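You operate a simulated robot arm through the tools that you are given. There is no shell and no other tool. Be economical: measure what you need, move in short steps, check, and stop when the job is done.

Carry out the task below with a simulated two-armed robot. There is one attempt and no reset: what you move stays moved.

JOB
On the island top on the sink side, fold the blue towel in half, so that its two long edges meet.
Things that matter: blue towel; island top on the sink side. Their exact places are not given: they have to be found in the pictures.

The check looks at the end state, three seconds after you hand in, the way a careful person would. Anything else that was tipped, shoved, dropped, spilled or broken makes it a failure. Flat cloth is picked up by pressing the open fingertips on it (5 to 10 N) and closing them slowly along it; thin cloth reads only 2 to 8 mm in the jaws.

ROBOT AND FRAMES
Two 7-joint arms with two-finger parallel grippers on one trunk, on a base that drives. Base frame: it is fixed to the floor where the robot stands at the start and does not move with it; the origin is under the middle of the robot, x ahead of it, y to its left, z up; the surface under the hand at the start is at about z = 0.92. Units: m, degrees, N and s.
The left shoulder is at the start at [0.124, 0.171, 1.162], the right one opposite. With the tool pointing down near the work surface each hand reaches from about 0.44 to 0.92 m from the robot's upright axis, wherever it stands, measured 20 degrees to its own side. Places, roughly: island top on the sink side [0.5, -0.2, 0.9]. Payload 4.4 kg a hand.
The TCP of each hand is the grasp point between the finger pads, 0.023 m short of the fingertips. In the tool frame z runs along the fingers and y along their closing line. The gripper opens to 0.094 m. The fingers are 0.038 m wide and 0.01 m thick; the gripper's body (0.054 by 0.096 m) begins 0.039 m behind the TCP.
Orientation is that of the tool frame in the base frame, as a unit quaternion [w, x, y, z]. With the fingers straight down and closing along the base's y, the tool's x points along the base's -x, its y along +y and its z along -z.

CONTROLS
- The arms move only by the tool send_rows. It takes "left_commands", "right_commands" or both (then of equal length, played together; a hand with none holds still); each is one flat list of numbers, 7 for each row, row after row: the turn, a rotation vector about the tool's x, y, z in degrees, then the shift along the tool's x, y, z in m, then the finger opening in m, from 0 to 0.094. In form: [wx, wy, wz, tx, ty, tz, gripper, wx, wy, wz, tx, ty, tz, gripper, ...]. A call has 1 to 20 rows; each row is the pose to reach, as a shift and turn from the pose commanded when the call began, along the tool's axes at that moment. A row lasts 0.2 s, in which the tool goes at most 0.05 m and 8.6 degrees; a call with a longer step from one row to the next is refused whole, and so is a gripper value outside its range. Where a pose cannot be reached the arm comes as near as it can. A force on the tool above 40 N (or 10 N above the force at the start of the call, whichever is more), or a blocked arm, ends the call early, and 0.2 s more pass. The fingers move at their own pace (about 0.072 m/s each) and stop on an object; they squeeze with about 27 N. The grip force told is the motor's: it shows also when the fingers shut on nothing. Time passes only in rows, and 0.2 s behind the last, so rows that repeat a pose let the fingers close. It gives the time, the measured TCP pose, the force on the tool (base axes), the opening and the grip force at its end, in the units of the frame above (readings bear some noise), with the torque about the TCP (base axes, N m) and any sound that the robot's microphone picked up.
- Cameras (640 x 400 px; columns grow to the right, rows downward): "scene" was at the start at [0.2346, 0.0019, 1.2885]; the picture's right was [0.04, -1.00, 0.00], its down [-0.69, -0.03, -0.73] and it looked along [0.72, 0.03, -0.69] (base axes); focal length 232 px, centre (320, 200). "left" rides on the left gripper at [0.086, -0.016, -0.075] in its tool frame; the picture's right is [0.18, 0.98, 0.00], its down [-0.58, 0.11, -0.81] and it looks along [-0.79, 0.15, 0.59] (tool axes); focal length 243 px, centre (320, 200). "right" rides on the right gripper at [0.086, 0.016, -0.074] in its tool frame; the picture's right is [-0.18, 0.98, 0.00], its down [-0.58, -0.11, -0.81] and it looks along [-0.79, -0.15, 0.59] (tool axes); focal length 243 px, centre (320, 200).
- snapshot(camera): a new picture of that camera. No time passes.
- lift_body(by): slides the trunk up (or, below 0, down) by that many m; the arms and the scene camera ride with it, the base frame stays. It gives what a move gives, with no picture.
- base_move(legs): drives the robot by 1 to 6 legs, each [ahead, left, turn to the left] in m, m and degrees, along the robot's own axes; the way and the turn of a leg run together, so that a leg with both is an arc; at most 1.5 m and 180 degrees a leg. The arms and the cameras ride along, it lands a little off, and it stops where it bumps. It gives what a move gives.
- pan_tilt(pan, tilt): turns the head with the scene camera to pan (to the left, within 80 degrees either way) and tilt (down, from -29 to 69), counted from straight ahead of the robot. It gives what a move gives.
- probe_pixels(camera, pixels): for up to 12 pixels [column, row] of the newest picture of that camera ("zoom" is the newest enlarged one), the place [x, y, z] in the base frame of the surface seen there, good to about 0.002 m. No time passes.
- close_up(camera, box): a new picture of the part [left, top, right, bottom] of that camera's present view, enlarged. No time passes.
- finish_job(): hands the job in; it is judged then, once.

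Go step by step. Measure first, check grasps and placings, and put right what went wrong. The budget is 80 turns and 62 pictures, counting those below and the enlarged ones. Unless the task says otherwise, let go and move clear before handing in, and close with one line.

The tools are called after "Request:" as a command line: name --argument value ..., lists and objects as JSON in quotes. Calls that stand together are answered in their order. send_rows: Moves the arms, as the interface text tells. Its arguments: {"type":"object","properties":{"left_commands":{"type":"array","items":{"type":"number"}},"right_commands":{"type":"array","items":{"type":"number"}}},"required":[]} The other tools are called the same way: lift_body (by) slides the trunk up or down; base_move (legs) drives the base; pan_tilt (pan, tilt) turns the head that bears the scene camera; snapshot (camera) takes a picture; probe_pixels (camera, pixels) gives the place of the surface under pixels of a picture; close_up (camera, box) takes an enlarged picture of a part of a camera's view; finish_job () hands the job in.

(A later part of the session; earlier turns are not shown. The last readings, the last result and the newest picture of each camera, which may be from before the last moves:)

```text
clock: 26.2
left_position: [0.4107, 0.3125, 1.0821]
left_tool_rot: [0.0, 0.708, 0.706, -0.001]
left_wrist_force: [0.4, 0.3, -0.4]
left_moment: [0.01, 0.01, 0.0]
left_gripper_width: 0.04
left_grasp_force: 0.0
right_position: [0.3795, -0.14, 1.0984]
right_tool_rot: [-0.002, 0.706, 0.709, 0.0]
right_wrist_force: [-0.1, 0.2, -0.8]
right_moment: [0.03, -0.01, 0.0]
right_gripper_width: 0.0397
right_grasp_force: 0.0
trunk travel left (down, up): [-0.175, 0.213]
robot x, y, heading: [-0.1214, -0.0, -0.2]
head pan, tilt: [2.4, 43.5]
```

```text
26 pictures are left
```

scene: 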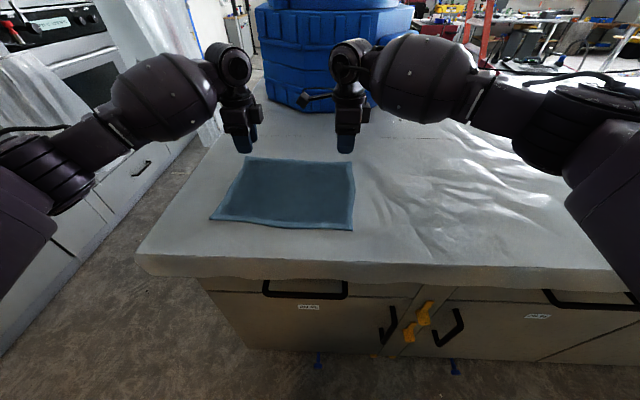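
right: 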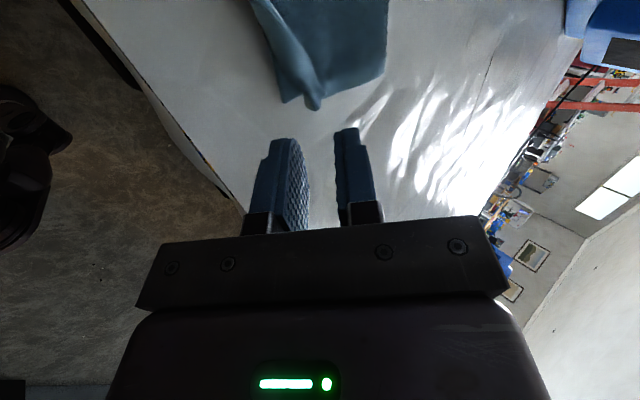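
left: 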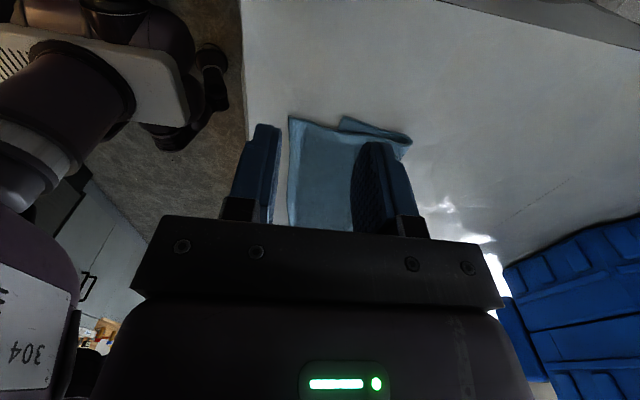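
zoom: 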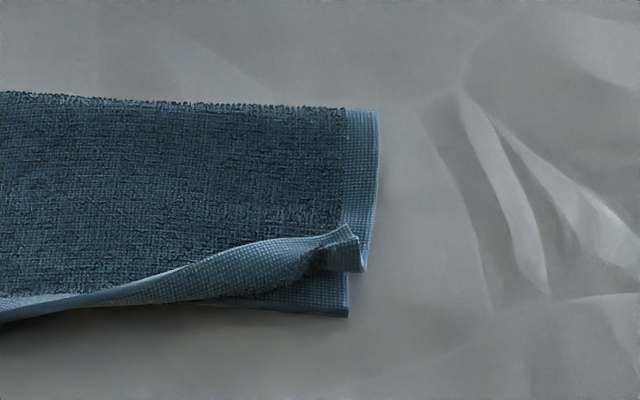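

Left: top edge at x≈0.39, bottom edge at x≈0.448. Right: the hem is curled back over. I'll first flip the right hem with a closed fingertip from behind, so I probe its shape.

Request:
probe_pixels --camera "zoom" --pixels '[[345, 228], [340, 222], [310, 236], [310, 228], [250, 245], [250, 238], [355, 262], [300, 265], [250, 275], [300, 180], [340, 300], [180, 262]]'

```text
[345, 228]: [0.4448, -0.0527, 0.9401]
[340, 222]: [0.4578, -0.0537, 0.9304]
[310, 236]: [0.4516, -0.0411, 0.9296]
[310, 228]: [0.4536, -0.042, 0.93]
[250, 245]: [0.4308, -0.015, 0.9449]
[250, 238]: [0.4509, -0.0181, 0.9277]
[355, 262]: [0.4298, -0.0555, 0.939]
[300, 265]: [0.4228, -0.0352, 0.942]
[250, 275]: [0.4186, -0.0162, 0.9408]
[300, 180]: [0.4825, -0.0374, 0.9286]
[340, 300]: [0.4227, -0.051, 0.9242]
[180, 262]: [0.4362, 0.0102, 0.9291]
```

The curl stands at x 0.42–0.445 up to z 0.944, with the top layer behind it at z≈0.93. I bring closed right fingertips behind it and sweep toward the robot.

Request:
send_rows --right_commands '[0, 0, 0, 0.027, 0.024, 0.02, 0, 0, 0, 0, 0.055, 0.048, 0.04, 0, 0, 0, 0, 0.083, 0.072, 0.06, 0, 0, 0, 0, 0.11, 0.095, 0.08, 0, 0, 0, 0, 0.11, 0.095, 0.11, 0, 0, 0, 0, 0.11, 0.095, 0.135, 0, 0, 0, 0, 0.11, 0.095, 0.144, 0, 0, 0, 0, 0.11, 0.085, 0.144, 0, 0, 0, 0, 0.11, 0.07, 0.144, 0, 0, 0, 0, 0.11, 0.055, 0.144, 0, 0, 0, 0, 0.11, 0.04, 0.144, 0, 0, 0, 0, 0.11, 0.025, 0.144, 0]'

Request:
close_up --camera "scene" --box '[200, 110, 392, 260]'

Request:
snapshot --camera "right"

```text
clock: 28.9
left_position: [0.4106, 0.3132, 1.0813]
left_tool_rot: [0.001, 0.708, 0.706, 0.0]
left_wrist_force: [-0.4, 0.1, 0.3]
left_moment: [0.01, -0.02, 0.02]
left_gripper_width: 0.04
left_grasp_force: 0.1
right_position: [0.4028, -0.0259, 0.9541]
right_tool_rot: [0.0, 0.705, 0.709, 0.001]
right_wrist_force: [0.1, 0.9, 0.1]
right_moment: [0.0, 0.01, 0.0]
right_gripper_width: 0.0
right_grasp_force: 27.1
trunk travel left (down, up): [-0.175, 0.213]
robot x, y, heading: [-0.1231, -0.0009, -0.1]
head pan, tilt: [2.4, 43.5]
```

```text
2.67 times, centred on (296, 185) of scene
```

zoom: 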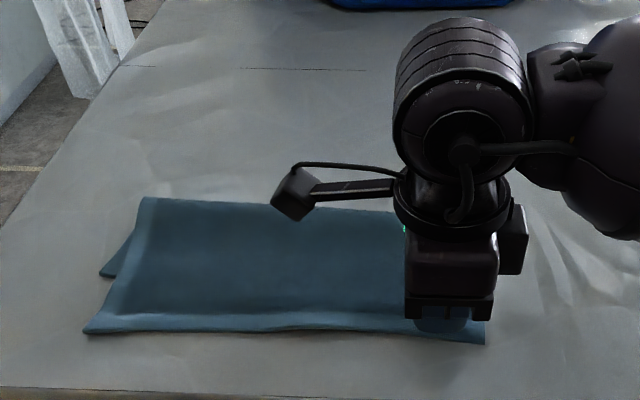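

```text
24 pictures are left
```

right: 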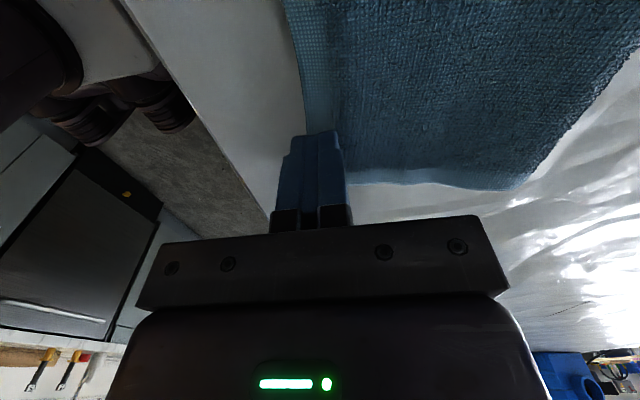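

The right hem flipped flat. I raise the right hand and measure both edges.

Request:
send_rows --right_commands '[0, 0, 0, 0, 0, -0.03, 0.036, 0, 0, 0, 0, 0, -0.06, 0.036, 0, 0, 0, -0.05, -0.02, -0.1, 0.036, 0, 0, 0, -0.09, -0.02, -0.11, 0.036]'

Request:
close_up --camera "scene" --box '[200, 150, 392, 270]'

```text
refused: row 3 steps farther than a row can; nothing moved
```

```text
3.33 times, centred on (296, 210) of scene
```

zoom: 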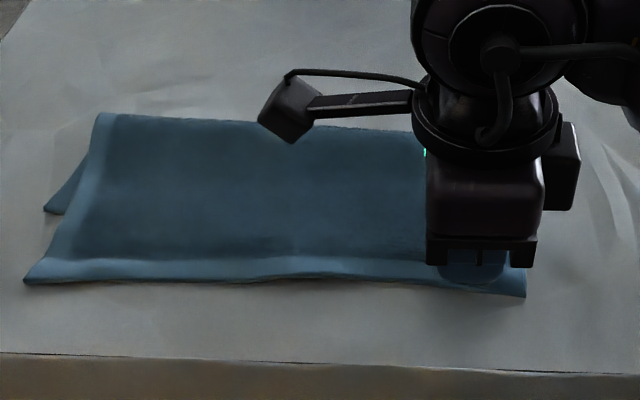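

Request:
send_rows --right_commands '[0, 0, 0, 0, 0, -0.03, 0.036, 0, 0, 0, 0, 0, -0.06, 0.036, 0, 0, 0, -0.03, -0.01, -0.09, 0.036, 0, 0, 0, -0.06, -0.02, -0.11, 0.036, 0, 0, 0, -0.09, -0.02, -0.11, 0.036]'

Request:
close_up --camera "scene" --box '[200, 150, 392, 270]'

```text
clock: 30.1
left_position: [0.4097, 0.3123, 1.0817]
left_tool_rot: [0.001, 0.708, 0.707, 0.0]
left_wrist_force: [-0.6, -0.1, 0.3]
left_moment: [0.02, -0.01, 0.02]
left_gripper_width: 0.0403
left_grasp_force: 0.1
right_position: [0.3849, -0.1203, 1.0647]
right_tool_rot: [-0.001, 0.705, 0.709, 0.0]
right_wrist_force: [-0.4, -0.3, -0.3]
right_moment: [0.02, 0.0, 0.0]
right_gripper_width: 0.0361
right_grasp_force: 0.1
trunk travel left (down, up): [-0.175, 0.213]
robot x, y, heading: [-0.1183, -0.0026, -0.2]
head pan, tilt: [2.4, 43.5]
```

```text
3.33 times, centred on (296, 210) of scene
```

zoom: 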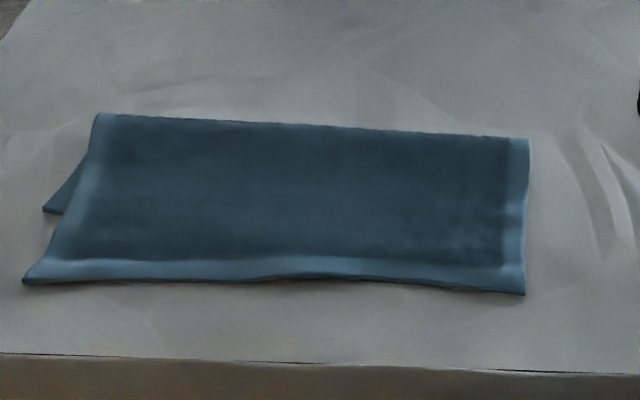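

The fold now lies flat, with only the left top corner (25,283) overshooting the bottom corner (43,208). I measure.

Request:
probe_pixels --camera "zoom" --pixels '[[26, 281], [44, 209], [98, 114], [130, 280], [270, 278], [400, 281], [523, 293], [527, 141], [300, 124], [60, 214], [450, 287], [110, 200]]'

Request:
close_up --camera "scene" --box '[310, 180, 374, 250]'

```text
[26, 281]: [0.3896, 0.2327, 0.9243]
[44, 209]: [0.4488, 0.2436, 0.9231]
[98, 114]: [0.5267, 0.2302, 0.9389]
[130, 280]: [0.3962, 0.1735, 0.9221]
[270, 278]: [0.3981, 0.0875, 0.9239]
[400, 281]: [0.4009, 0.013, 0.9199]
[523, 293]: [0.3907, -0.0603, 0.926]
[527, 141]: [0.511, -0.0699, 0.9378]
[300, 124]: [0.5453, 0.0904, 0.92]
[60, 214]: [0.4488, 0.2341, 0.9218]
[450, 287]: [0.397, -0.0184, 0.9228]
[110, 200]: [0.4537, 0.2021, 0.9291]
```

```text
5.71 times, centred on (342, 215) of scene
```

zoom: 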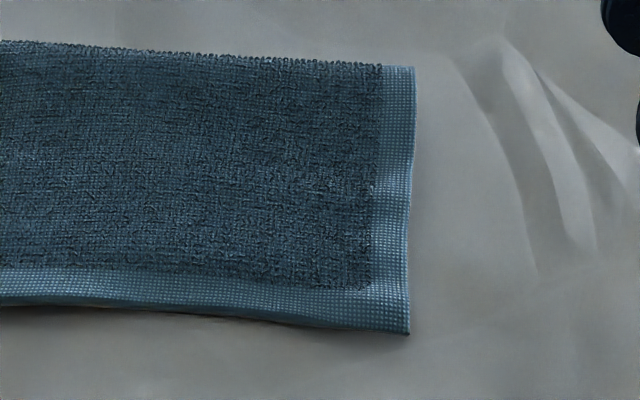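

The top edge runs along x≈0.39–0.40, while the bottom edge runs from (0.449, 0.24) to (0.417, −0.05). I'll re-pinch the top edge, this time with the edge on the robot side, lift it and re-lay it. First I hover at its corners.

Request:
send_rows --left_commands '[-1, 0, 0, -0.02, -0.002, 0.02, 0.03, -2, 0, 0, -0.04, -0.004, 0.04, 0.022, -4, 0, 0, -0.06, -0.006, 0.06, 0.022, -5, 0, 0, -0.08, -0.008, 0.08, 0.022, -6, 0, 0, -0.1, -0.01, 0.1, 0.022, -7, 0, 0, -0.105, -0.0107, 0.1217, 0.022, -7, 0, 0, -0.105, -0.0107, 0.1217, 0.022]' --right_commands '[-1, 0, 0, 0.015, 0.003, 0.02, 0.03, -2, 0, 0, 0.03, 0.006, 0.04, 0.022, -4, 0, 0, 0.045, 0.009, 0.06, 0.022, -5, 0, 0, 0.06, 0.012, 0.08, 0.022, -6, 0, 0, 0.075, 0.015, 0.095, 0.022, -7, 0, 0, 0.083, 0.015, 0.1047, 0.022, -7, 0, 0, 0.083, 0.015, 0.1047, 0.022]'

Request:
snapshot --camera "right"

Request:
snapshot --camera "left"

```text
clock: 31.6
left_position: [0.3999, 0.2071, 0.9587]
left_tool_rot: [0.045, 0.706, 0.705, 0.044]
left_wrist_force: [-1.3, 0.4, 0.1]
left_moment: [0.0, 0.0, 0.0]
left_gripper_width: 0.0219
left_grasp_force: 0.2
right_position: [0.3993, -0.0341, 0.9605]
right_tool_rot: [0.043, 0.704, 0.708, 0.044]
right_wrist_force: [0.7, -0.1, 0.4]
right_moment: [0.01, 0.01, 0.03]
right_gripper_width: 0.0222
right_grasp_force: 0.0
trunk travel left (down, up): [-0.175, 0.213]
robot x, y, heading: [-0.1234, -0.0005, -0.1]
head pan, tilt: [2.4, 43.5]
```

```text
20 pictures are left
```

right: 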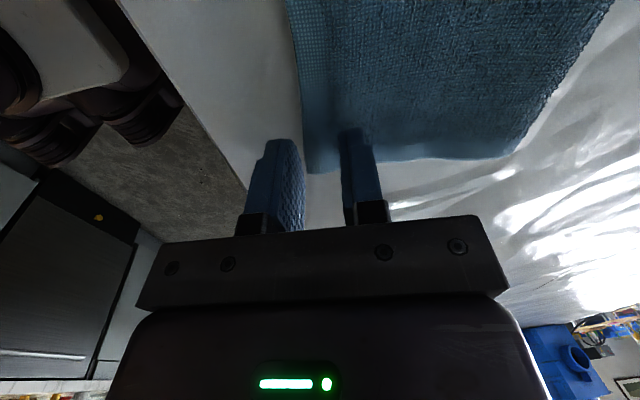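

```text
19 pictures are left
```

left: 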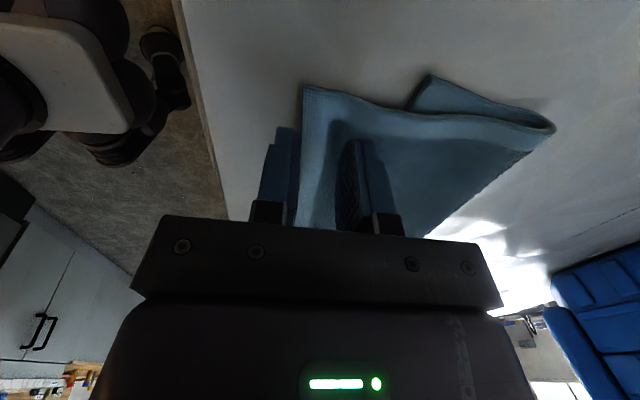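

The fingers look well placed around the edge; I verify with a probe of the edge near each hand and then press.

Request:
probe_pixels --camera "right" --pixels '[[303, 130], [308, 165], [297, 80]]'

Request:
probe_pixels --camera "left" --pixels '[[306, 95], [304, 130], [302, 160]]'

Request:
send_rows --left_commands '[0, 0, 0, 0, 0, 0.006, 0.022, 0, 0, 0, 0, 0, 0.01, 0.022, 0, 0, 0, 0, 0, 0.012, 0.022, 0, 0, 0, 0, 0, 0.013, 0.022]' --right_commands '[0, 0, 0, 0, 0, 0.006, 0.022, 0, 0, 0, 0, 0, 0.01, 0.022, 0, 0, 0, 0, 0, 0.013, 0.022, 0, 0, 0, 0, 0, 0.0145, 0.022]'

```text
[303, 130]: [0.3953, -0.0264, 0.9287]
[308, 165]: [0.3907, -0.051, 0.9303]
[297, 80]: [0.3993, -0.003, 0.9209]
```

```text
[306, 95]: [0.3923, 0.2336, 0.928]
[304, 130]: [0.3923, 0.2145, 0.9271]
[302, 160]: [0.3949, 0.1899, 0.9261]
```

```text
clock: 32.6
left_position: [0.4016, 0.2076, 0.9477]
left_tool_rot: [0.045, 0.706, 0.706, 0.044]
left_wrist_force: [-0.8, -0.1, 6.1]
left_moment: [0.05, 0.06, 0.0]
left_gripper_width: 0.0217
left_grasp_force: 0.0
right_position: [0.4014, -0.0333, 0.9473]
right_tool_rot: [0.044, 0.705, 0.707, 0.045]
right_wrist_force: [-1.1, -0.7, 5.0]
right_moment: [-0.03, -0.03, -0.02]
right_gripper_width: 0.0218
right_grasp_force: 0.1
trunk travel left (down, up): [-0.175, 0.213]
robot x, y, heading: [-0.1188, 0.002, -0.2]
head pan, tilt: [2.4, 43.5]
```

Contact is 5–6 N on both, with the edge inside the jaws. I close slowly.

Request:
send_rows --left_commands '[0, 0, 0, 0, -0.001, 0.001, 0.022, 0, 0, 0, 0, -0.001, 0.001, 0.018, 0, 0, 0, 0, -0.001, 0.001, 0.014, 0, 0, 0, 0, -0.001, 0.001, 0.01, 0, 0, 0, 0, -0.001, 0.001, 0.006, 0, 0, 0, 0, -0.001, 0.001, 0.002, 0, 0, 0, 0, -0.001, 0.001, 0, 0, 0, 0, 0, -0.001, 0.001, 0]' --right_commands '[0, 0, 0, 0, -0.001, 0.001, 0.022, 0, 0, 0, 0, -0.001, 0.001, 0.018, 0, 0, 0, 0, -0.001, 0.001, 0.014, 0, 0, 0, 0, -0.001, 0.001, 0.01, 0, 0, 0, 0, -0.001, 0.001, 0.006, 0, 0, 0, 0, -0.001, 0.001, 0.002, 0, 0, 0, 0, -0.001, 0.001, 0, 0, 0, 0, 0, -0.001, 0.001, 0]'

Request:
snapshot --camera "right"

Request:
snapshot --camera "left"

```text
clock: 34.5
left_position: [0.3988, 0.2077, 0.946]
left_tool_rot: [0.044, 0.706, 0.705, 0.043]
left_wrist_force: [0.8, 1.1, 15.1]
left_moment: [0.02, -0.06, 0.03]
left_gripper_width: 0.0042
left_grasp_force: 26.8
right_position: [0.3994, -0.034, 0.9465]
right_tool_rot: [0.044, 0.703, 0.708, 0.046]
right_wrist_force: [3.8, 0.6, 15.9]
right_moment: [-0.03, -0.21, 0.03]
right_gripper_width: 0.0037
right_grasp_force: 26.7
trunk travel left (down, up): [-0.175, 0.213]
robot x, y, heading: [-0.1211, -0.0019, -0.2]
head pan, tilt: [2.4, 43.5]
```

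```text
18 pictures are left
```

right: 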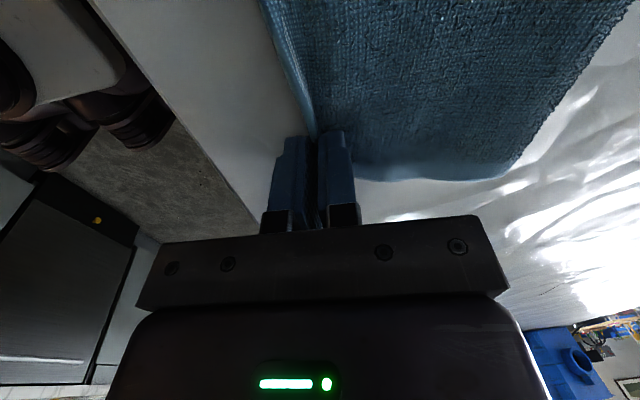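

```text
17 pictures are left
```

left: 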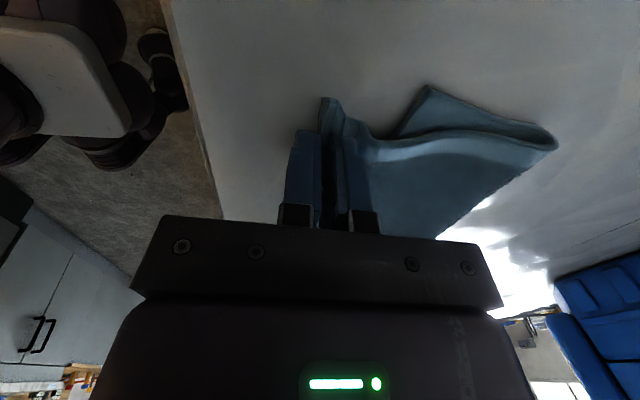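

Both corners are pinched again. I lift and move forward so that the crease relocates, then look at the bottom edge.

Request:
send_rows --left_commands '[2, 0, 0, 0, 0.0086, -0.0292, 0, 4, 0, 0, 0, 0.0272, -0.0571, 0, 7, 0, 0, 0, 0.06, -0.0783, 0, 7, 0, 0, 0, 0.0916, -0.0895, 0, 7, 0, 0, 0, 0.1115, -0.087, 0, 7, 0, 0, 0, 0.1115, -0.087, 0]' --right_commands '[2, 0, 0, 0, 0.0086, -0.0292, 0, 4, 0, 0, 0, 0.0272, -0.0571, 0, 7, 0, 0, 0, 0.055, -0.0783, 0, 7, 0, 0, 0, 0.0817, -0.0907, 0, 7, 0, 0, 0, 0.0966, -0.0889, 0, 7, 0, 0, 0, 0.0966, -0.0889, 0]'

Request:
close_up --camera "scene" --box '[200, 130, 392, 250]'

Request:
snapshot --camera "left"

```text
clock: 35.9
left_position: [0.5011, 0.2057, 1.0435]
left_tool_rot: [0.002, 0.707, 0.707, 0.0]
left_wrist_force: [-0.6, 0.0, 0.2]
left_moment: [-0.01, -0.04, 0.01]
left_gripper_width: 0.004
left_grasp_force: 26.7
right_position: [0.4847, -0.035, 1.0463]
right_tool_rot: [0.0, 0.705, 0.709, 0.002]
right_wrist_force: [0.1, 0.3, 0.6]
right_moment: [0.02, -0.04, -0.03]
right_gripper_width: 0.0038
right_grasp_force: 27.0
trunk travel left (down, up): [-0.175, 0.213]
robot x, y, heading: [-0.1188, 0.0007, -0.6]
head pan, tilt: [2.4, 43.5]
```

```text
3.33 times, centred on (296, 190) of scene
```

zoom: 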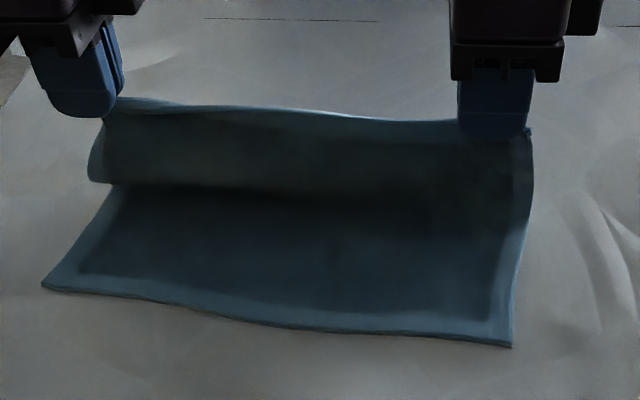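

```text
15 pictures are left
```

left: 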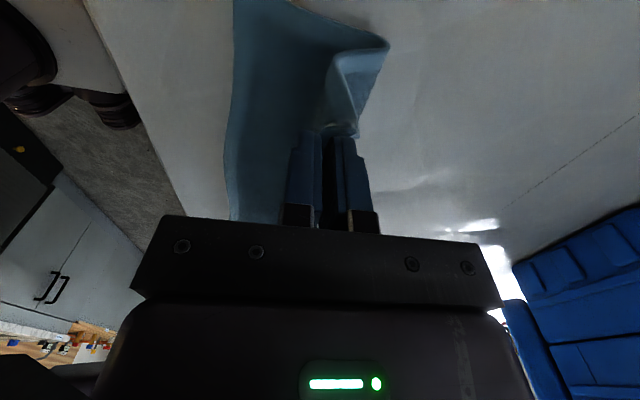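

The towel hangs cleanly with the bottom layer fully visible. I probe the bottom near edge.

Request:
probe_pixels --camera "zoom" --pixels '[[45, 285], [80, 290], [160, 300], [270, 324], [380, 333], [480, 342], [510, 345], [130, 190], [300, 190], [105, 113], [530, 133]]'

```text
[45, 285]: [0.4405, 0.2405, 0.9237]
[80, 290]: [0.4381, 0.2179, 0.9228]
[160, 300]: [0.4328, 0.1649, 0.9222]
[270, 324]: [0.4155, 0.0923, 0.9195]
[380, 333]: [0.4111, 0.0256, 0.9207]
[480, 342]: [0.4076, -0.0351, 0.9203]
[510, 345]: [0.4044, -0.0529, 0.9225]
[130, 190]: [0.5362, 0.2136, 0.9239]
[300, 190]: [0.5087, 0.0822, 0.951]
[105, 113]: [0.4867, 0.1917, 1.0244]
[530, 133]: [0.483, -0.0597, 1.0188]
```

The bottom edge under the hands lies at x=0.437 (left) and 0.407 (right), with a y offset of about +0.009. I lay the top edge down there.

Request:
send_rows --left_commands '[0, 0, 0, 0.003, -0.02, 0.015, 0, 0, 0, 0, 0.006, -0.038, 0.035, 0, 0, 0, 0, 0.009, -0.05, 0.06, 0, 0, 0, 0, 0.009, -0.053, 0.08, 0, 0, 0, 0, 0.009, -0.053, 0.0885, 0, 0, 0, 0, 0.009, -0.053, 0.0885, 0]' --right_commands '[0, 0, 0, 0.003, -0.025, 0.016, 0, 0, 0, 0, 0.006, -0.048, 0.036, 0, 0, 0, 0, 0.008, -0.062, 0.062, 0, 0, 0, 0, 0.008, -0.067, 0.082, 0, 0, 0, 0, 0.008, -0.067, 0.0915, 0, 0, 0, 0, 0.008, -0.067, 0.0915, 0]'

Request:
close_up --camera "scene" --box '[200, 130, 392, 250]'

Request:
snapshot --camera "left"

```text
clock: 37.2
left_position: [0.4479, 0.2158, 0.9577]
left_tool_rot: [0.002, 0.708, 0.707, 0.0]
left_wrist_force: [-0.7, -1.8, 1.4]
left_moment: [-0.06, -0.04, -0.03]
left_gripper_width: 0.0038
left_grasp_force: 27.0
right_position: [0.4185, -0.0268, 0.9558]
right_tool_rot: [0.001, 0.704, 0.71, 0.001]
right_wrist_force: [0.2, 2.0, 2.4]
right_moment: [0.05, -0.08, -0.03]
right_gripper_width: 0.004
right_grasp_force: 27.7
trunk travel left (down, up): [-0.175, 0.213]
robot x, y, heading: [-0.1207, 0.0001, -0.3]
head pan, tilt: [2.4, 43.5]
```

```text
3.33 times, centred on (296, 190) of scene
```

zoom: 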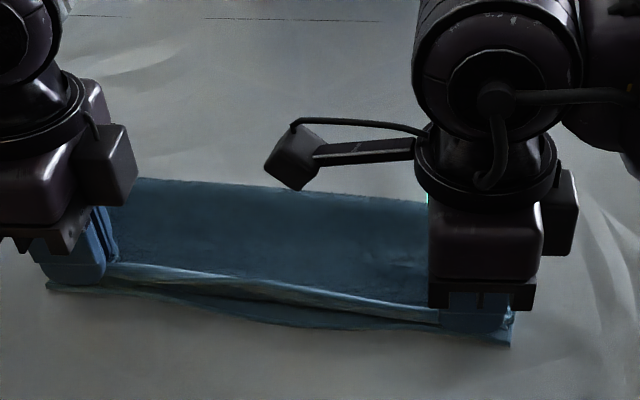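

```text
13 pictures are left
```

left: 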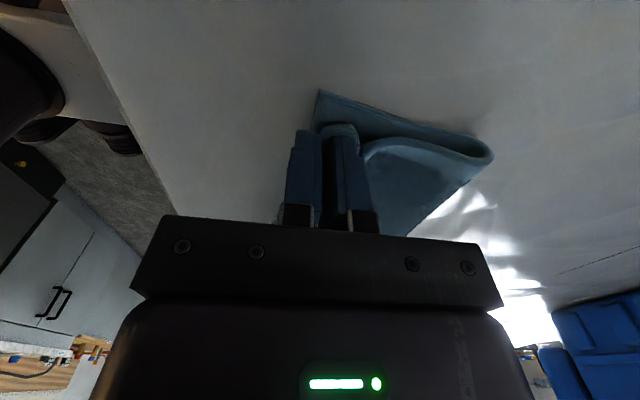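

The top edge sits just inside the bottom edge at both hands. I open gently, lift straight up and clear the view.

Request:
send_rows --left_commands '[0, 0, 0, 0, 0, 0, 0.006, 0, 0, 0, 0, 0, 0, 0.012, 0, 0, 0, 0, 0, 0, 0.02, 0, 0, 0, 0, 0, 0, 0.026, 0, 0, 0, 0, 0, 0, 0.03, 0, 0, 0, 0, 0, -0.01, 0.03, 0, 0, 0, 0, 0, -0.03, 0.03, 0, 0, 0, 0, 0, -0.06, 0.03, 0, 0, 0, 0.03, 0, -0.085, 0.03, 0, 0, 0, 0.06, 0, -0.1, 0.03, 0, 0, 0, 0.095, 0, -0.11, 0.03]' --right_commands '[0, 0, 0, 0, 0, 0, 0.006, 0, 0, 0, 0, 0, 0, 0.012, 0, 0, 0, 0, 0, 0, 0.02, 0, 0, 0, 0, 0, 0, 0.026, 0, 0, 0, 0, 0, 0, 0.03, 0, 0, 0, 0, 0, -0.01, 0.03, 0, 0, 0, 0, 0, -0.03, 0.03, 0, 0, 0, 0, 0, -0.06, 0.03, 0, 0, 0, -0.03, 0, -0.085, 0.03, 0, 0, 0, -0.06, 0, -0.1, 0.03, 0, 0, 0, -0.095, 0, -0.11, 0.03]'

Request:
close_up --camera "scene" --box '[200, 130, 392, 250]'

```text
clock: 39.6
left_position: [0.4459, 0.3072, 1.0683]
left_tool_rot: [0.0, 0.708, 0.706, 0.001]
left_wrist_force: [-0.6, -0.8, 0.4]
left_moment: [0.01, 0.01, -0.03]
left_gripper_width: 0.0301
left_grasp_force: 0.0
right_position: [0.4162, -0.1208, 1.0667]
right_tool_rot: [0.0, 0.706, 0.708, 0.001]
right_wrist_force: [-0.1, 0.2, -0.2]
right_moment: [0.05, 0.05, -0.01]
right_gripper_width: 0.03
right_grasp_force: 0.1
trunk travel left (down, up): [-0.175, 0.213]
robot x, y, heading: [-0.1237, 0.0027, -0.2]
head pan, tilt: [2.4, 43.5]
```

```text
3.33 times, centred on (296, 190) of scene
```

zoom: 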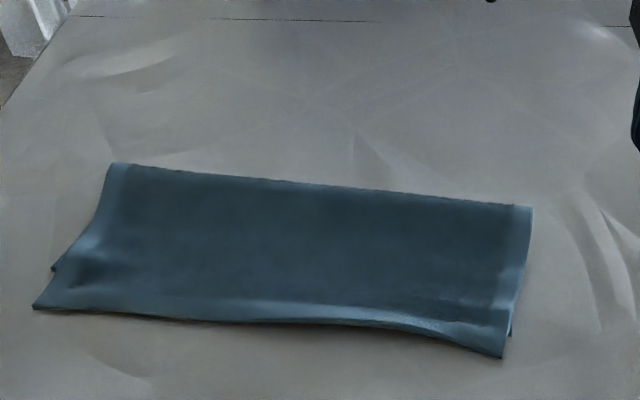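

Much better; the top still overshoots a little, at the left corner (35,308) versus the bottom corner (52,268). I measure.

Request:
probe_pixels --camera "zoom" --pixels '[[37, 306], [53, 268], [115, 166], [150, 314], [270, 319], [400, 330], [500, 355], [511, 332], [528, 210], [320, 188], [90, 240], [420, 315]]'

Request:
close_up --camera "scene" --box '[310, 190, 374, 250]'

```text
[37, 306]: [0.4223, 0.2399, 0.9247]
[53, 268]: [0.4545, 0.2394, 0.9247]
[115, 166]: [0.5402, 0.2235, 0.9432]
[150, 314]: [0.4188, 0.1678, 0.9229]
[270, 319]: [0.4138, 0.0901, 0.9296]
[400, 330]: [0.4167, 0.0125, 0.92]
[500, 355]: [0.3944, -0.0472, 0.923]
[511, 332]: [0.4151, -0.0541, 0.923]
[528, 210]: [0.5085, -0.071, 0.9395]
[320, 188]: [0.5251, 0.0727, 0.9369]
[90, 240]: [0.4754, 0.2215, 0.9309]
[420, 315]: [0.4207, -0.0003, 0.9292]
```

```text
6.67 times, centred on (342, 220) of scene
```

zoom: 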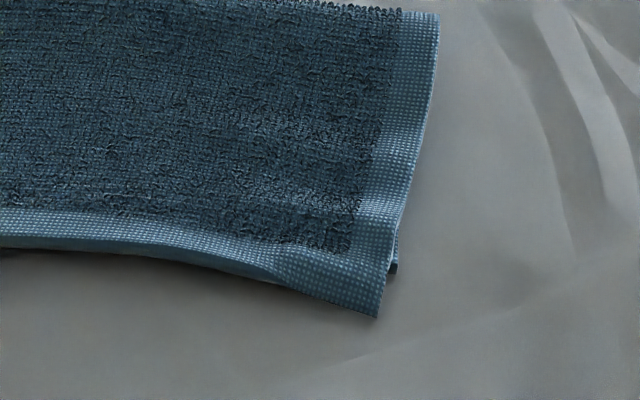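

The bottom slid about 1 cm forward on release, so the top overshoots by 3 cm on the left and 2 cm on the right. I'll repeat the pinch-and-relay with that compensation; first press at the edge again.

Request:
send_rows --left_commands '[-1, 0, 0, -0.02, -0.003, 0.02, 0.022, -2, 0, 0, -0.04, -0.006, 0.04, 0.022, -4, 0, 0, -0.06, -0.01, 0.06, 0.022, -5, 0, 0, -0.08, -0.014, 0.08, 0.022, -7, 0, 0, -0.092, -0.0172, 0.095, 0.022, -7, 0, 0, -0.092, -0.0172, 0.108, 0.022, -7, 0, 0, -0.092, -0.0172, 0.116, 0.022, -7, 0, 0, -0.092, -0.0172, 0.119, 0.022, -7, 0, 0, -0.092, -0.0172, 0.1215, 0.022]' --right_commands '[-1, 0, 0, 0.02, -0.002, 0.02, 0.03, -2, 0, 0, 0.04, -0.004, 0.04, 0.03, -4, 0, 0, 0.06, -0.006, 0.06, 0.03, -5, 0, 0, 0.08, -0.008, 0.08, 0.03, -7, 0, 0, 0.0908, -0.0105, 0.095, 0.03, -7, 0, 0, 0.0908, -0.0105, 0.107, 0.03, -7, 0, 0, 0.0908, -0.0105, 0.114, 0.03, -7, 0, 0, 0.0908, -0.0105, 0.117, 0.03, -7, 0, 0, 0.0908, -0.0105, 0.1195, 0.03]'

Request:
snapshot --camera "right"

Request:
snapshot --camera "left"

```text
clock: 41.6
left_position: [0.4293, 0.2186, 0.9473]
left_tool_rot: [0.046, 0.706, 0.705, 0.044]
left_wrist_force: [-1.7, 1.4, 10.2]
left_moment: [0.01, 0.0, -0.04]
left_gripper_width: 0.022
left_grasp_force: 0.0
right_position: [0.406, -0.0305, 0.946]
right_tool_rot: [0.044, 0.704, 0.708, 0.045]
right_wrist_force: [2.0, -0.9, 7.4]
right_moment: [-0.05, -0.13, -0.02]
right_gripper_width: 0.03
right_grasp_force: 0.3
trunk travel left (down, up): [-0.175, 0.213]
robot x, y, heading: [-0.1254, -0.0004, -0.1]
head pan, tilt: [2.4, 43.5]
```

```text
10 pictures are left
```

right: 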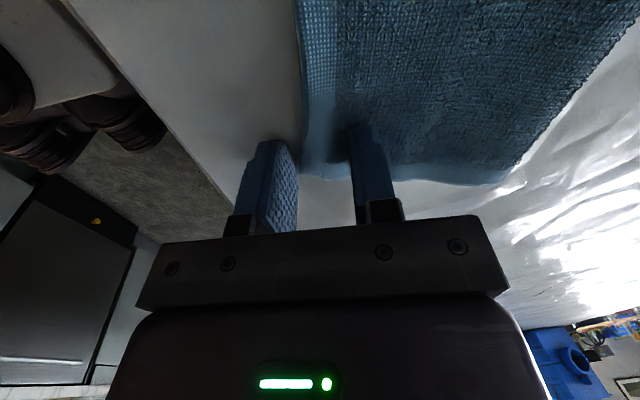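

```text
9 pictures are left
```

left: 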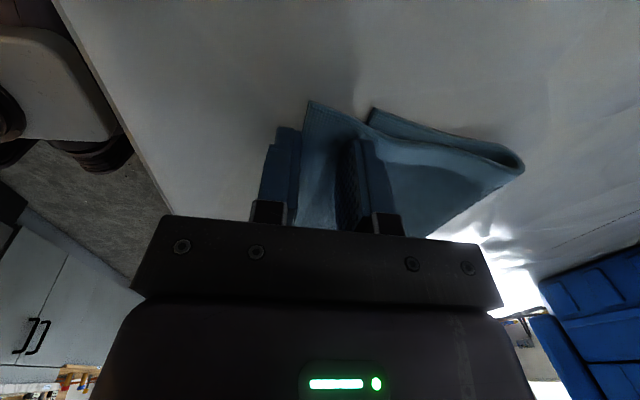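

Both jaws straddle the top edge with 7–10 N. I close slowly.

Request:
send_rows --left_commands '[0, 0, 0, 0, 0, 0, 0.018, 0, 0, 0, 0, 0, 0, 0.014, 0, 0, 0, 0, 0, 0, 0.01, 0, 0, 0, 0, 0, 0, 0.006, 0, 0, 0, 0, 0, 0, 0.002, 0, 0, 0, 0, 0, 0, 0, 0, 0, 0, 0, 0, 0, 0, 0, 0, 0, 0, 0, 0, 0]' --right_commands '[0, 0, 0, 0, 0, 0, 0.025, 0, 0, 0, 0, 0, 0, 0.02, 0, 0, 0, 0, 0, 0, 0.015, 0, 0, 0, 0, 0, 0, 0.01, 0, 0, 0, 0, 0, 0, 0.005, 0, 0, 0, 0, 0, 0, 0, 0, 0, 0, 0, 0, 0, 0, 0, 0, 0, 0, 0, 0, 0]'

```text
clock: 43.5
left_position: [0.4285, 0.2179, 0.9458]
left_tool_rot: [0.045, 0.707, 0.705, 0.044]
left_wrist_force: [2.8, -0.1, 11.9]
left_moment: [-0.08, -0.21, -0.01]
left_gripper_width: 0.0045
left_grasp_force: 27.1
right_position: [0.4053, -0.0307, 0.9468]
right_tool_rot: [0.044, 0.704, 0.707, 0.046]
right_wrist_force: [7.6, 0.5, 28.9]
right_moment: [-0.09, -0.4, 0.03]
right_gripper_width: 0.0081
right_grasp_force: 26.8
trunk travel left (down, up): [-0.175, 0.213]
robot x, y, heading: [-0.1197, 0.0021, -0.1]
head pan, tilt: [2.4, 43.5]
```

Left 4.5 mm, right 8.1 mm (maybe a fatter fold). I lift both and check that only the top layer comes up.

Request:
send_rows --left_commands '[2, 0, 0, 0, 0.0086, -0.0292, 0, 4, 0, 0, 0, 0.0272, -0.0571, 0, 7, 0, 0, 0, 0.0544, -0.0739, 0, 7, 0, 0, 0, 0.0811, -0.0858, 0, 7, 0, 0, 0, 0.0811, -0.0858, 0]' --right_commands '[2, 0, 0, 0, 0.0086, -0.0292, 0, 4, 0, 0, 0, 0.0272, -0.0571, 0, 7, 0, 0, 0, 0.0544, -0.0739, 0, 7, 0, 0, 0, 0.0811, -0.0858, 0, 7, 0, 0, 0, 0.0811, -0.0858, 0]'

Request:
close_up --camera "scene" --box '[200, 130, 392, 250]'

```text
clock: 44.6
left_position: [0.4998, 0.2177, 1.0386]
left_tool_rot: [0.0, 0.708, 0.706, 0.0]
left_wrist_force: [0.0, -1.0, -0.1]
left_moment: [-0.01, -0.06, 0.03]
left_gripper_width: 0.0046
left_grasp_force: 26.9
right_position: [0.4761, -0.0307, 1.0398]
right_tool_rot: [0.0, 0.705, 0.709, 0.001]
right_wrist_force: [-0.1, 0.1, 0.0]
right_moment: [0.02, -0.03, -0.06]
right_gripper_width: 0.0046
right_grasp_force: 26.6
trunk travel left (down, up): [-0.175, 0.213]
robot x, y, heading: [-0.1235, 0.0012, -0.0]
head pan, tilt: [2.4, 43.5]
```

```text
3.33 times, centred on (296, 190) of scene
```

zoom: 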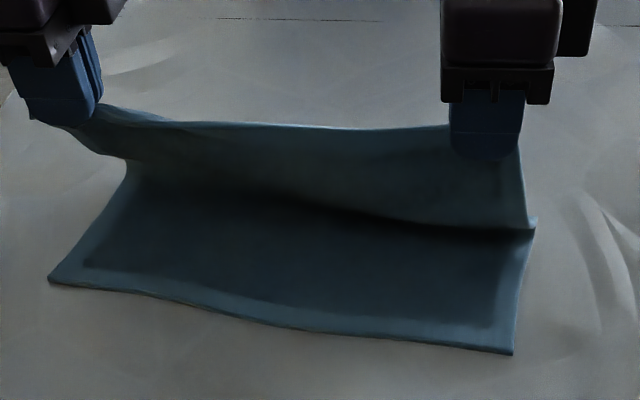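

Only the top layer came up on both sides. I probe the bottom edge and the corners again.

Request:
probe_pixels --camera "zoom" --pixels '[[52, 280], [90, 287], [160, 297], [270, 322], [380, 336], [480, 347], [511, 351], [128, 180], [529, 225], [520, 150], [75, 130]]'

```text
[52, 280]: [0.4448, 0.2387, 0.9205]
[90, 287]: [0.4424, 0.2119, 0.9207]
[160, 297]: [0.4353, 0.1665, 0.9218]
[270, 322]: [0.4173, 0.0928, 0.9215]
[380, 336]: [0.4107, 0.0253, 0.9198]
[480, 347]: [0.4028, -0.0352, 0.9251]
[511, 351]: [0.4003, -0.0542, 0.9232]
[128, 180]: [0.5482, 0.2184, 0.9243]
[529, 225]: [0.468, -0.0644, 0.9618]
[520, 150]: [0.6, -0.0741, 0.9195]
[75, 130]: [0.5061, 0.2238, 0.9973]
```

Bottom edge under the hands: 0.4425 (left), 0.4035 (right). I lay the top edge down with compensation for the spring-back: tips at 0.481 and 0.438.

Request:
send_rows --left_commands '[0, 0, 0, 0, -0.012, 0.02, 0, 0, 0, 0, 0, -0.017, 0.045, 0, 0, 0, 0, 0, -0.018, 0.07, 0, 0, 0, 0, 0, -0.018, 0.0836, 0, 0, 0, 0, 0, -0.018, 0.0836, 0]' --right_commands '[0, 0, 0, -0.002, -0.022, 0.02, 0, 0, 0, 0, -0.004, -0.036, 0.045, 0, 0, 0, 0, -0.004, -0.038, 0.07, 0, 0, 0, 0, -0.004, -0.038, 0.085, 0, 0, 0, 0, -0.004, -0.038, 0.085, 0]'

Request:
send_rows --left_commands '[0, 0, 0, 0, 0, 0, 0.006, 0, 0, 0, 0, 0, 0, 0.012, 0, 0, 0, 0, 0, 0, 0.02, 0, 0, 0, 0, 0, 0, 0.026, 0, 0, 0, 0, 0, 0, 0.03, 0, 0, 0, 0, 0, -0.01, 0.03, 0, 0, 0, 0, 0, -0.03, 0.03, 0, 0, 0, 0, 0, -0.06, 0.03, 0, 0, 0, 0.03, 0, -0.085, 0.03, 0, 0, 0, 0.06, 0, -0.1, 0.03, 0, 0, 0, 0.095, 0, -0.11, 0.03]' --right_commands '[0, 0, 0, 0, 0, 0, 0.006, 0, 0, 0, 0, 0, 0, 0.012, 0, 0, 0, 0, 0, 0, 0.02, 0, 0, 0, 0, 0, 0, 0.026, 0, 0, 0, 0, 0, 0, 0.03, 0, 0, 0, 0, 0, -0.01, 0.03, 0, 0, 0, 0, 0, -0.03, 0.03, 0, 0, 0, 0, 0, -0.06, 0.03, 0, 0, 0, -0.03, 0, -0.085, 0.03, 0, 0, 0, -0.06, 0, -0.1, 0.03, 0, 0, 0, -0.095, 0, -0.11, 0.03]'

Request:
close_up --camera "scene" --box '[200, 130, 392, 250]'

```text
clock: 45.9
left_position: [0.4804, 0.2169, 0.957]
left_tool_rot: [0.001, 0.708, 0.706, 0.0]
left_wrist_force: [0.0, -2.6, 0.7]
left_moment: [-0.08, -0.04, -0.02]
left_gripper_width: 0.0041
left_grasp_force: 26.6
right_position: [0.4392, -0.0351, 0.9555]
right_tool_rot: [-0.001, 0.705, 0.709, 0.002]
right_wrist_force: [0.6, 2.4, 3.2]
right_moment: [0.03, -0.05, -0.01]
right_gripper_width: 0.0044
right_grasp_force: 27.2
trunk travel left (down, up): [-0.175, 0.213]
robot x, y, heading: [-0.1224, -0.0009, -0.1]
head pan, tilt: [2.4, 43.5]
```

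```text
clock: 48.2
left_position: [0.4826, 0.3143, 1.0691]
left_tool_rot: [0.001, 0.708, 0.706, 0.0]
left_wrist_force: [-0.8, -0.4, 0.7]
left_moment: [0.0, -0.02, 0.03]
left_gripper_width: 0.03
left_grasp_force: 0.0
right_position: [0.4396, -0.1304, 1.0655]
right_tool_rot: [0.001, 0.705, 0.709, 0.001]
right_wrist_force: [-1.0, -0.2, -0.2]
right_moment: [-0.02, -0.01, -0.01]
right_gripper_width: 0.0299
right_grasp_force: 0.0
trunk travel left (down, up): [-0.175, 0.213]
robot x, y, heading: [-0.1189, 0.005, -0.2]
head pan, tilt: [2.4, 43.5]
```

```text
3.33 times, centred on (296, 190) of scene
```

zoom: 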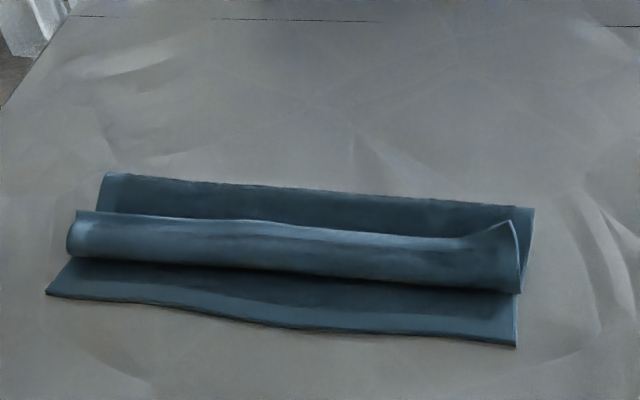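

The crease stayed put and the slack rolled the hem back up. I'll pick this upright hem up, unroll the towel past the crease so that the crease resets, and re-lay it along a proper arc; first I probe the roll.

Request:
probe_pixels --camera "zoom" --pixels '[[100, 216], [100, 230], [100, 250], [100, 205], [100, 285], [490, 240], [490, 260], [490, 280], [490, 222], [507, 228], [115, 178], [520, 212]]'

Request:
snapshot --camera "right"

```text
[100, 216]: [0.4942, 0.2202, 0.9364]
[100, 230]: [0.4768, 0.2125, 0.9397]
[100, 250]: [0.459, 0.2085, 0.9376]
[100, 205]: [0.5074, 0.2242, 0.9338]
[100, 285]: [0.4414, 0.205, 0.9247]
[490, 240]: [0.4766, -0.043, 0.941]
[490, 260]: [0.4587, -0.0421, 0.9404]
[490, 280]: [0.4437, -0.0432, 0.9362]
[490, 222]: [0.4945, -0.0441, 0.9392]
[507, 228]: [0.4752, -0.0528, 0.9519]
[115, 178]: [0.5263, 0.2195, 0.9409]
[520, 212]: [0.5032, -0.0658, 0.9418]
```

```text
6 pictures are left
```

right: 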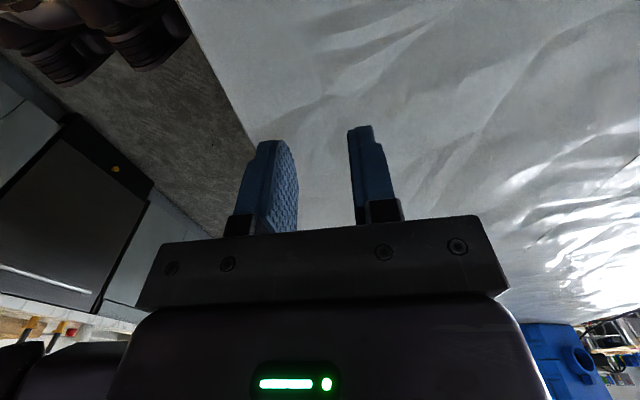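

The hem lies folded back flat: fold at x≈0.445, edge at x≈0.48–0.49. I flip it with closed fingertips as before, both hands sweeping towards the robot.

Request:
send_rows --left_commands '[0, 0, 0, -0.026, 0.008, 0.015, 0, 0, 0, 0, -0.052, 0.016, 0.03, 0, 0, 0, 0, -0.078, 0.024, 0.045, 0, 0, 0, 0, -0.104, 0.0324, 0.06, 0, 0, 0, 0, -0.104, 0.0324, 0.09, 0, 0, 0, 0, -0.104, 0.0324, 0.105, 0, 0, 0, 0, -0.104, 0.0324, 0.111, 0, 0, 0, 0, -0.104, 0.0174, 0.111, 0, 0, 0, 0, -0.104, 0.0024, 0.111, 0, 0, 0, 0, -0.104, -0.0126, 0.111, 0, 0, 0, 0, -0.104, -0.0276, 0.111, 0, 0, 0, 0, -0.104, -0.0426, 0.111, 0, 0, 0, 0, -0.104, -0.0576, 0.111, 0]' --right_commands '[0, 0, 0, 0.024, 0.015, 0.015, 0, 0, 0, 0, 0.048, 0.03, 0.03, 0, 0, 0, 0, 0.072, 0.045, 0.045, 0, 0, 0, 0, 0.095, 0.0604, 0.06, 0, 0, 0, 0, 0.095, 0.0604, 0.085, 0, 0, 0, 0, 0.095, 0.0604, 0.1, 0, 0, 0, 0, 0.095, 0.0604, 0.1045, 0, 0, 0, 0, 0.095, 0.0454, 0.1045, 0, 0, 0, 0, 0.095, 0.0304, 0.1045, 0, 0, 0, 0, 0.095, 0.0154, 0.1045, 0, 0, 0, 0, 0.095, 0.0004, 0.1045, 0, 0, 0, 0, 0.095, -0.0146, 0.1045, 0, 0, 0, 0, 0.095, -0.0296, 0.1045, 0]'

Request:
send_rows --left_commands '[0, 0, 0, 0, 0, -0.03, 0, 0, 0, 0, 0, 0, -0.06, 0.01, 0, 0, 0, 0.03, 0, -0.085, 0.022, 0, 0, 0, 0.06, 0, -0.1, 0.022, 0, 0, 0, 0.095, 0, -0.11, 0.022]' --right_commands '[0, 0, 0, 0, 0, -0.03, 0, 0, 0, 0, 0, 0, -0.06, 0.01, 0, 0, 0, -0.03, 0, -0.085, 0.022, 0, 0, 0, -0.06, 0, -0.1, 0.022, 0, 0, 0, -0.095, 0, -0.11, 0.022]'

Request:
close_up --camera "scene" --box '[200, 130, 392, 250]'

```text
clock: 51.0
left_position: [0.4238, 0.2093, 0.9541]
left_tool_rot: [0.001, 0.708, 0.707, 0.0]
left_wrist_force: [1.2, -0.1, 0.6]
left_moment: [-0.02, -0.04, -0.04]
left_gripper_width: 0.0
left_grasp_force: 27.0
right_position: [0.4095, -0.0345, 0.96]
right_tool_rot: [0.0, 0.705, 0.709, 0.001]
right_wrist_force: [-0.3, -0.6, 0.1]
right_moment: [0.0, 0.03, 0.0]
right_gripper_width: 0.0
right_grasp_force: 26.8
trunk travel left (down, up): [-0.175, 0.213]
robot x, y, heading: [-0.1226, 0.0001, -0.2]
head pan, tilt: [2.4, 43.5]
```

```text
clock: 52.2
left_position: [0.4241, 0.3041, 1.066]
left_tool_rot: [0.002, 0.708, 0.706, 0.001]
left_wrist_force: [0.2, 0.2, 0.1]
left_moment: [-0.03, -0.01, -0.04]
left_gripper_width: 0.0217
left_grasp_force: 0.2
right_position: [0.4073, -0.1305, 1.0689]
right_tool_rot: [0.0, 0.705, 0.709, 0.001]
right_wrist_force: [-0.8, 0.2, -0.5]
right_moment: [-0.02, 0.0, -0.02]
right_gripper_width: 0.022
right_grasp_force: 0.0
trunk travel left (down, up): [-0.175, 0.213]
robot x, y, heading: [-0.1199, 0.0035, -0.3]
head pan, tilt: [2.4, 43.5]
```

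```text
3.33 times, centred on (296, 190) of scene
```

zoom: 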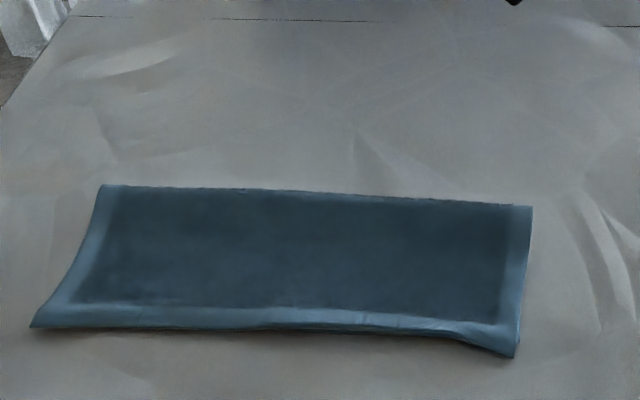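

Now it lies flat with no bottom layer visible around it. I measure the edges and take a close look at the front edge.

Request:
probe_pixels --camera "zoom" --pixels '[[34, 324], [103, 188], [150, 325], [270, 326], [400, 329], [513, 354], [528, 208], [320, 194], [47, 295], [40, 310], [400, 334], [75, 250]]'

Request:
close_up --camera "scene" --box '[204, 205, 284, 255]'

```text
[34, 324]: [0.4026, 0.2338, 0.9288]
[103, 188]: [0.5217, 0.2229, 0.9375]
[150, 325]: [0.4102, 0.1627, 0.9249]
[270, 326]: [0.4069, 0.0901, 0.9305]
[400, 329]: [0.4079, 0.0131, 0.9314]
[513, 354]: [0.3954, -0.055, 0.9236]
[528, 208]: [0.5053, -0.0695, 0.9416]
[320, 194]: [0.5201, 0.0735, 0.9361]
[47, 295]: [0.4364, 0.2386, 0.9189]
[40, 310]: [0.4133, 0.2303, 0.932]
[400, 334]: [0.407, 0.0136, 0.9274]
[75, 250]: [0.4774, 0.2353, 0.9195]
```

```text
8.00 times, centred on (244, 230) of scene
```

zoom: 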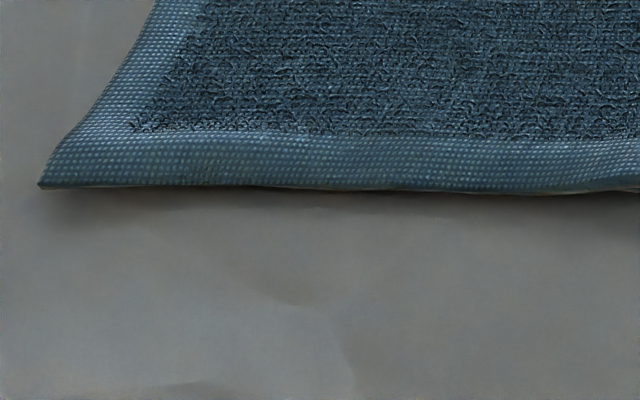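

Crease-to-edge is now 0.119 m left and about 0.115 m right, exactly half of 0.236 m, and the edge height suggests two layers. I check from the side with the left wrist camera.

Request:
close_up --camera "left" --box '[250, 60, 450, 200]'

```text
2.86 times, centred on (350, 130) of left
```

zoom: 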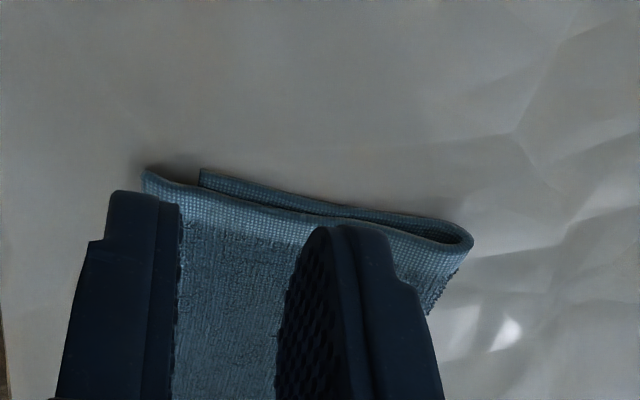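

The bottom corner (200,172) is a bit behind the top corner (143,174); I measure the gap.

Request:
probe_pixels --camera "zoom" --pixels '[[146, 176], [203, 173], [204, 178], [468, 240], [300, 198]]'

```text
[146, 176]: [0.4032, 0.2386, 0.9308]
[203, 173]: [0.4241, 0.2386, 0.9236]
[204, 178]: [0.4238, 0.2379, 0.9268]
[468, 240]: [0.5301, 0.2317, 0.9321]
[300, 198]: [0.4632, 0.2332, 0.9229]
```

The top overshoots by 2.1 cm on the left (less on the right). I nudge the left hem forward: outer finger as a wall in front of the edge, inner finger lightly on top, and slide about 2.5 cm away from the robot.

Request:
send_rows --left_commands '[-1, 0, 0, -0.025, -0.003, 0.03, 0.03, -3, 0, 0, -0.05, -0.006, 0.06, 0.03, -5, 0, 0, -0.075, -0.0099, 0.085, 0.03, -7, 0, 0, -0.094, -0.0099, 0.105, 0.03, -7, 0, 0, -0.094, -0.0099, 0.115, 0.03, -7, 0, 0, -0.094, -0.0099, 0.119, 0.03, -7, 0, 0, -0.094, -0.005, 0.119, 0.03, -7, 0, 0, -0.094, 0.0, 0.119, 0.03, -7, 0, 0, -0.094, 0.005, 0.119, 0.03, -7, 0, 0, -0.094, 0.01, 0.119, 0.03, -7, 0, 0, -0.094, 0.015, 0.119, 0.03, -7, 0, 0, -0.094, 0.017, 0.119, 0.03, -7, 0, 0, -0.094, 0.017, 0.119, 0.03]'

Request:
send_rows --left_commands '[0, 0, 0, 0, 0, -0.01, 0.03, 0, 0, 0, 0, 0, -0.03, 0.03, 0, 0, 0, 0, 0, -0.06, 0.03, 3, 0, 0, 0.03, 0, -0.085, 0.03, 5, 0, 0, 0.06, 0, -0.1, 0.03, 7, 0, 0, 0.094, -0.014, -0.118, 0.022]'

Request:
close_up --camera "scene" --box '[200, 130, 392, 250]'

```text
clock: 55.0
left_position: [0.4424, 0.2112, 0.9455]
left_tool_rot: [0.045, 0.707, 0.705, 0.042]
left_wrist_force: [-3.1, -0.4, 8.9]
left_moment: [-0.01, -0.18, 0.03]
left_gripper_width: 0.0298
left_grasp_force: 0.1
right_position: [0.4092, -0.1306, 1.0687]
right_tool_rot: [0.0, 0.705, 0.709, 0.002]
right_wrist_force: [0.3, -0.5, -0.3]
right_moment: [-0.01, 0.02, -0.02]
right_gripper_width: 0.022
right_grasp_force: 0.2
trunk travel left (down, up): [-0.175, 0.213]
robot x, y, heading: [-0.1231, 0.0007, 0.1]
head pan, tilt: [2.4, 43.5]
```

```text
clock: 56.5
left_position: [0.4141, 0.3068, 1.0631]
left_tool_rot: [0.001, 0.708, 0.707, -0.001]
left_wrist_force: [0.2, -0.4, 1.1]
left_moment: [-0.01, -0.02, 0.01]
left_gripper_width: 0.0222
left_grasp_force: 0.1
right_position: [0.4086, -0.129, 1.0699]
right_tool_rot: [0.001, 0.706, 0.708, 0.001]
right_wrist_force: [-0.3, 0.9, 0.3]
right_moment: [-0.02, 0.0, 0.0]
right_gripper_width: 0.0221
right_grasp_force: 0.1
trunk travel left (down, up): [-0.175, 0.213]
robot x, y, heading: [-0.1224, -0.0005, -0.0]
head pan, tilt: [2.4, 43.5]
```

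```text
3.33 times, centred on (296, 190) of scene
```

zoom: 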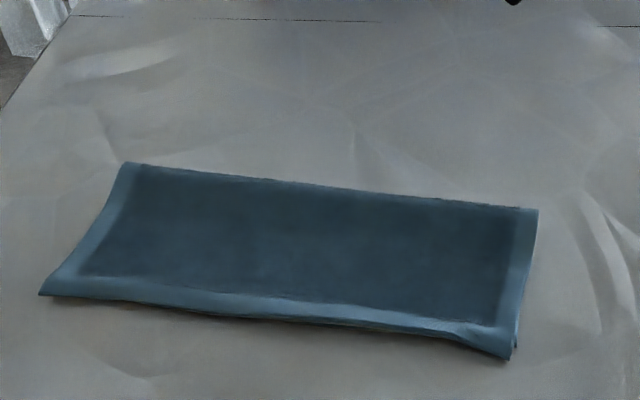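

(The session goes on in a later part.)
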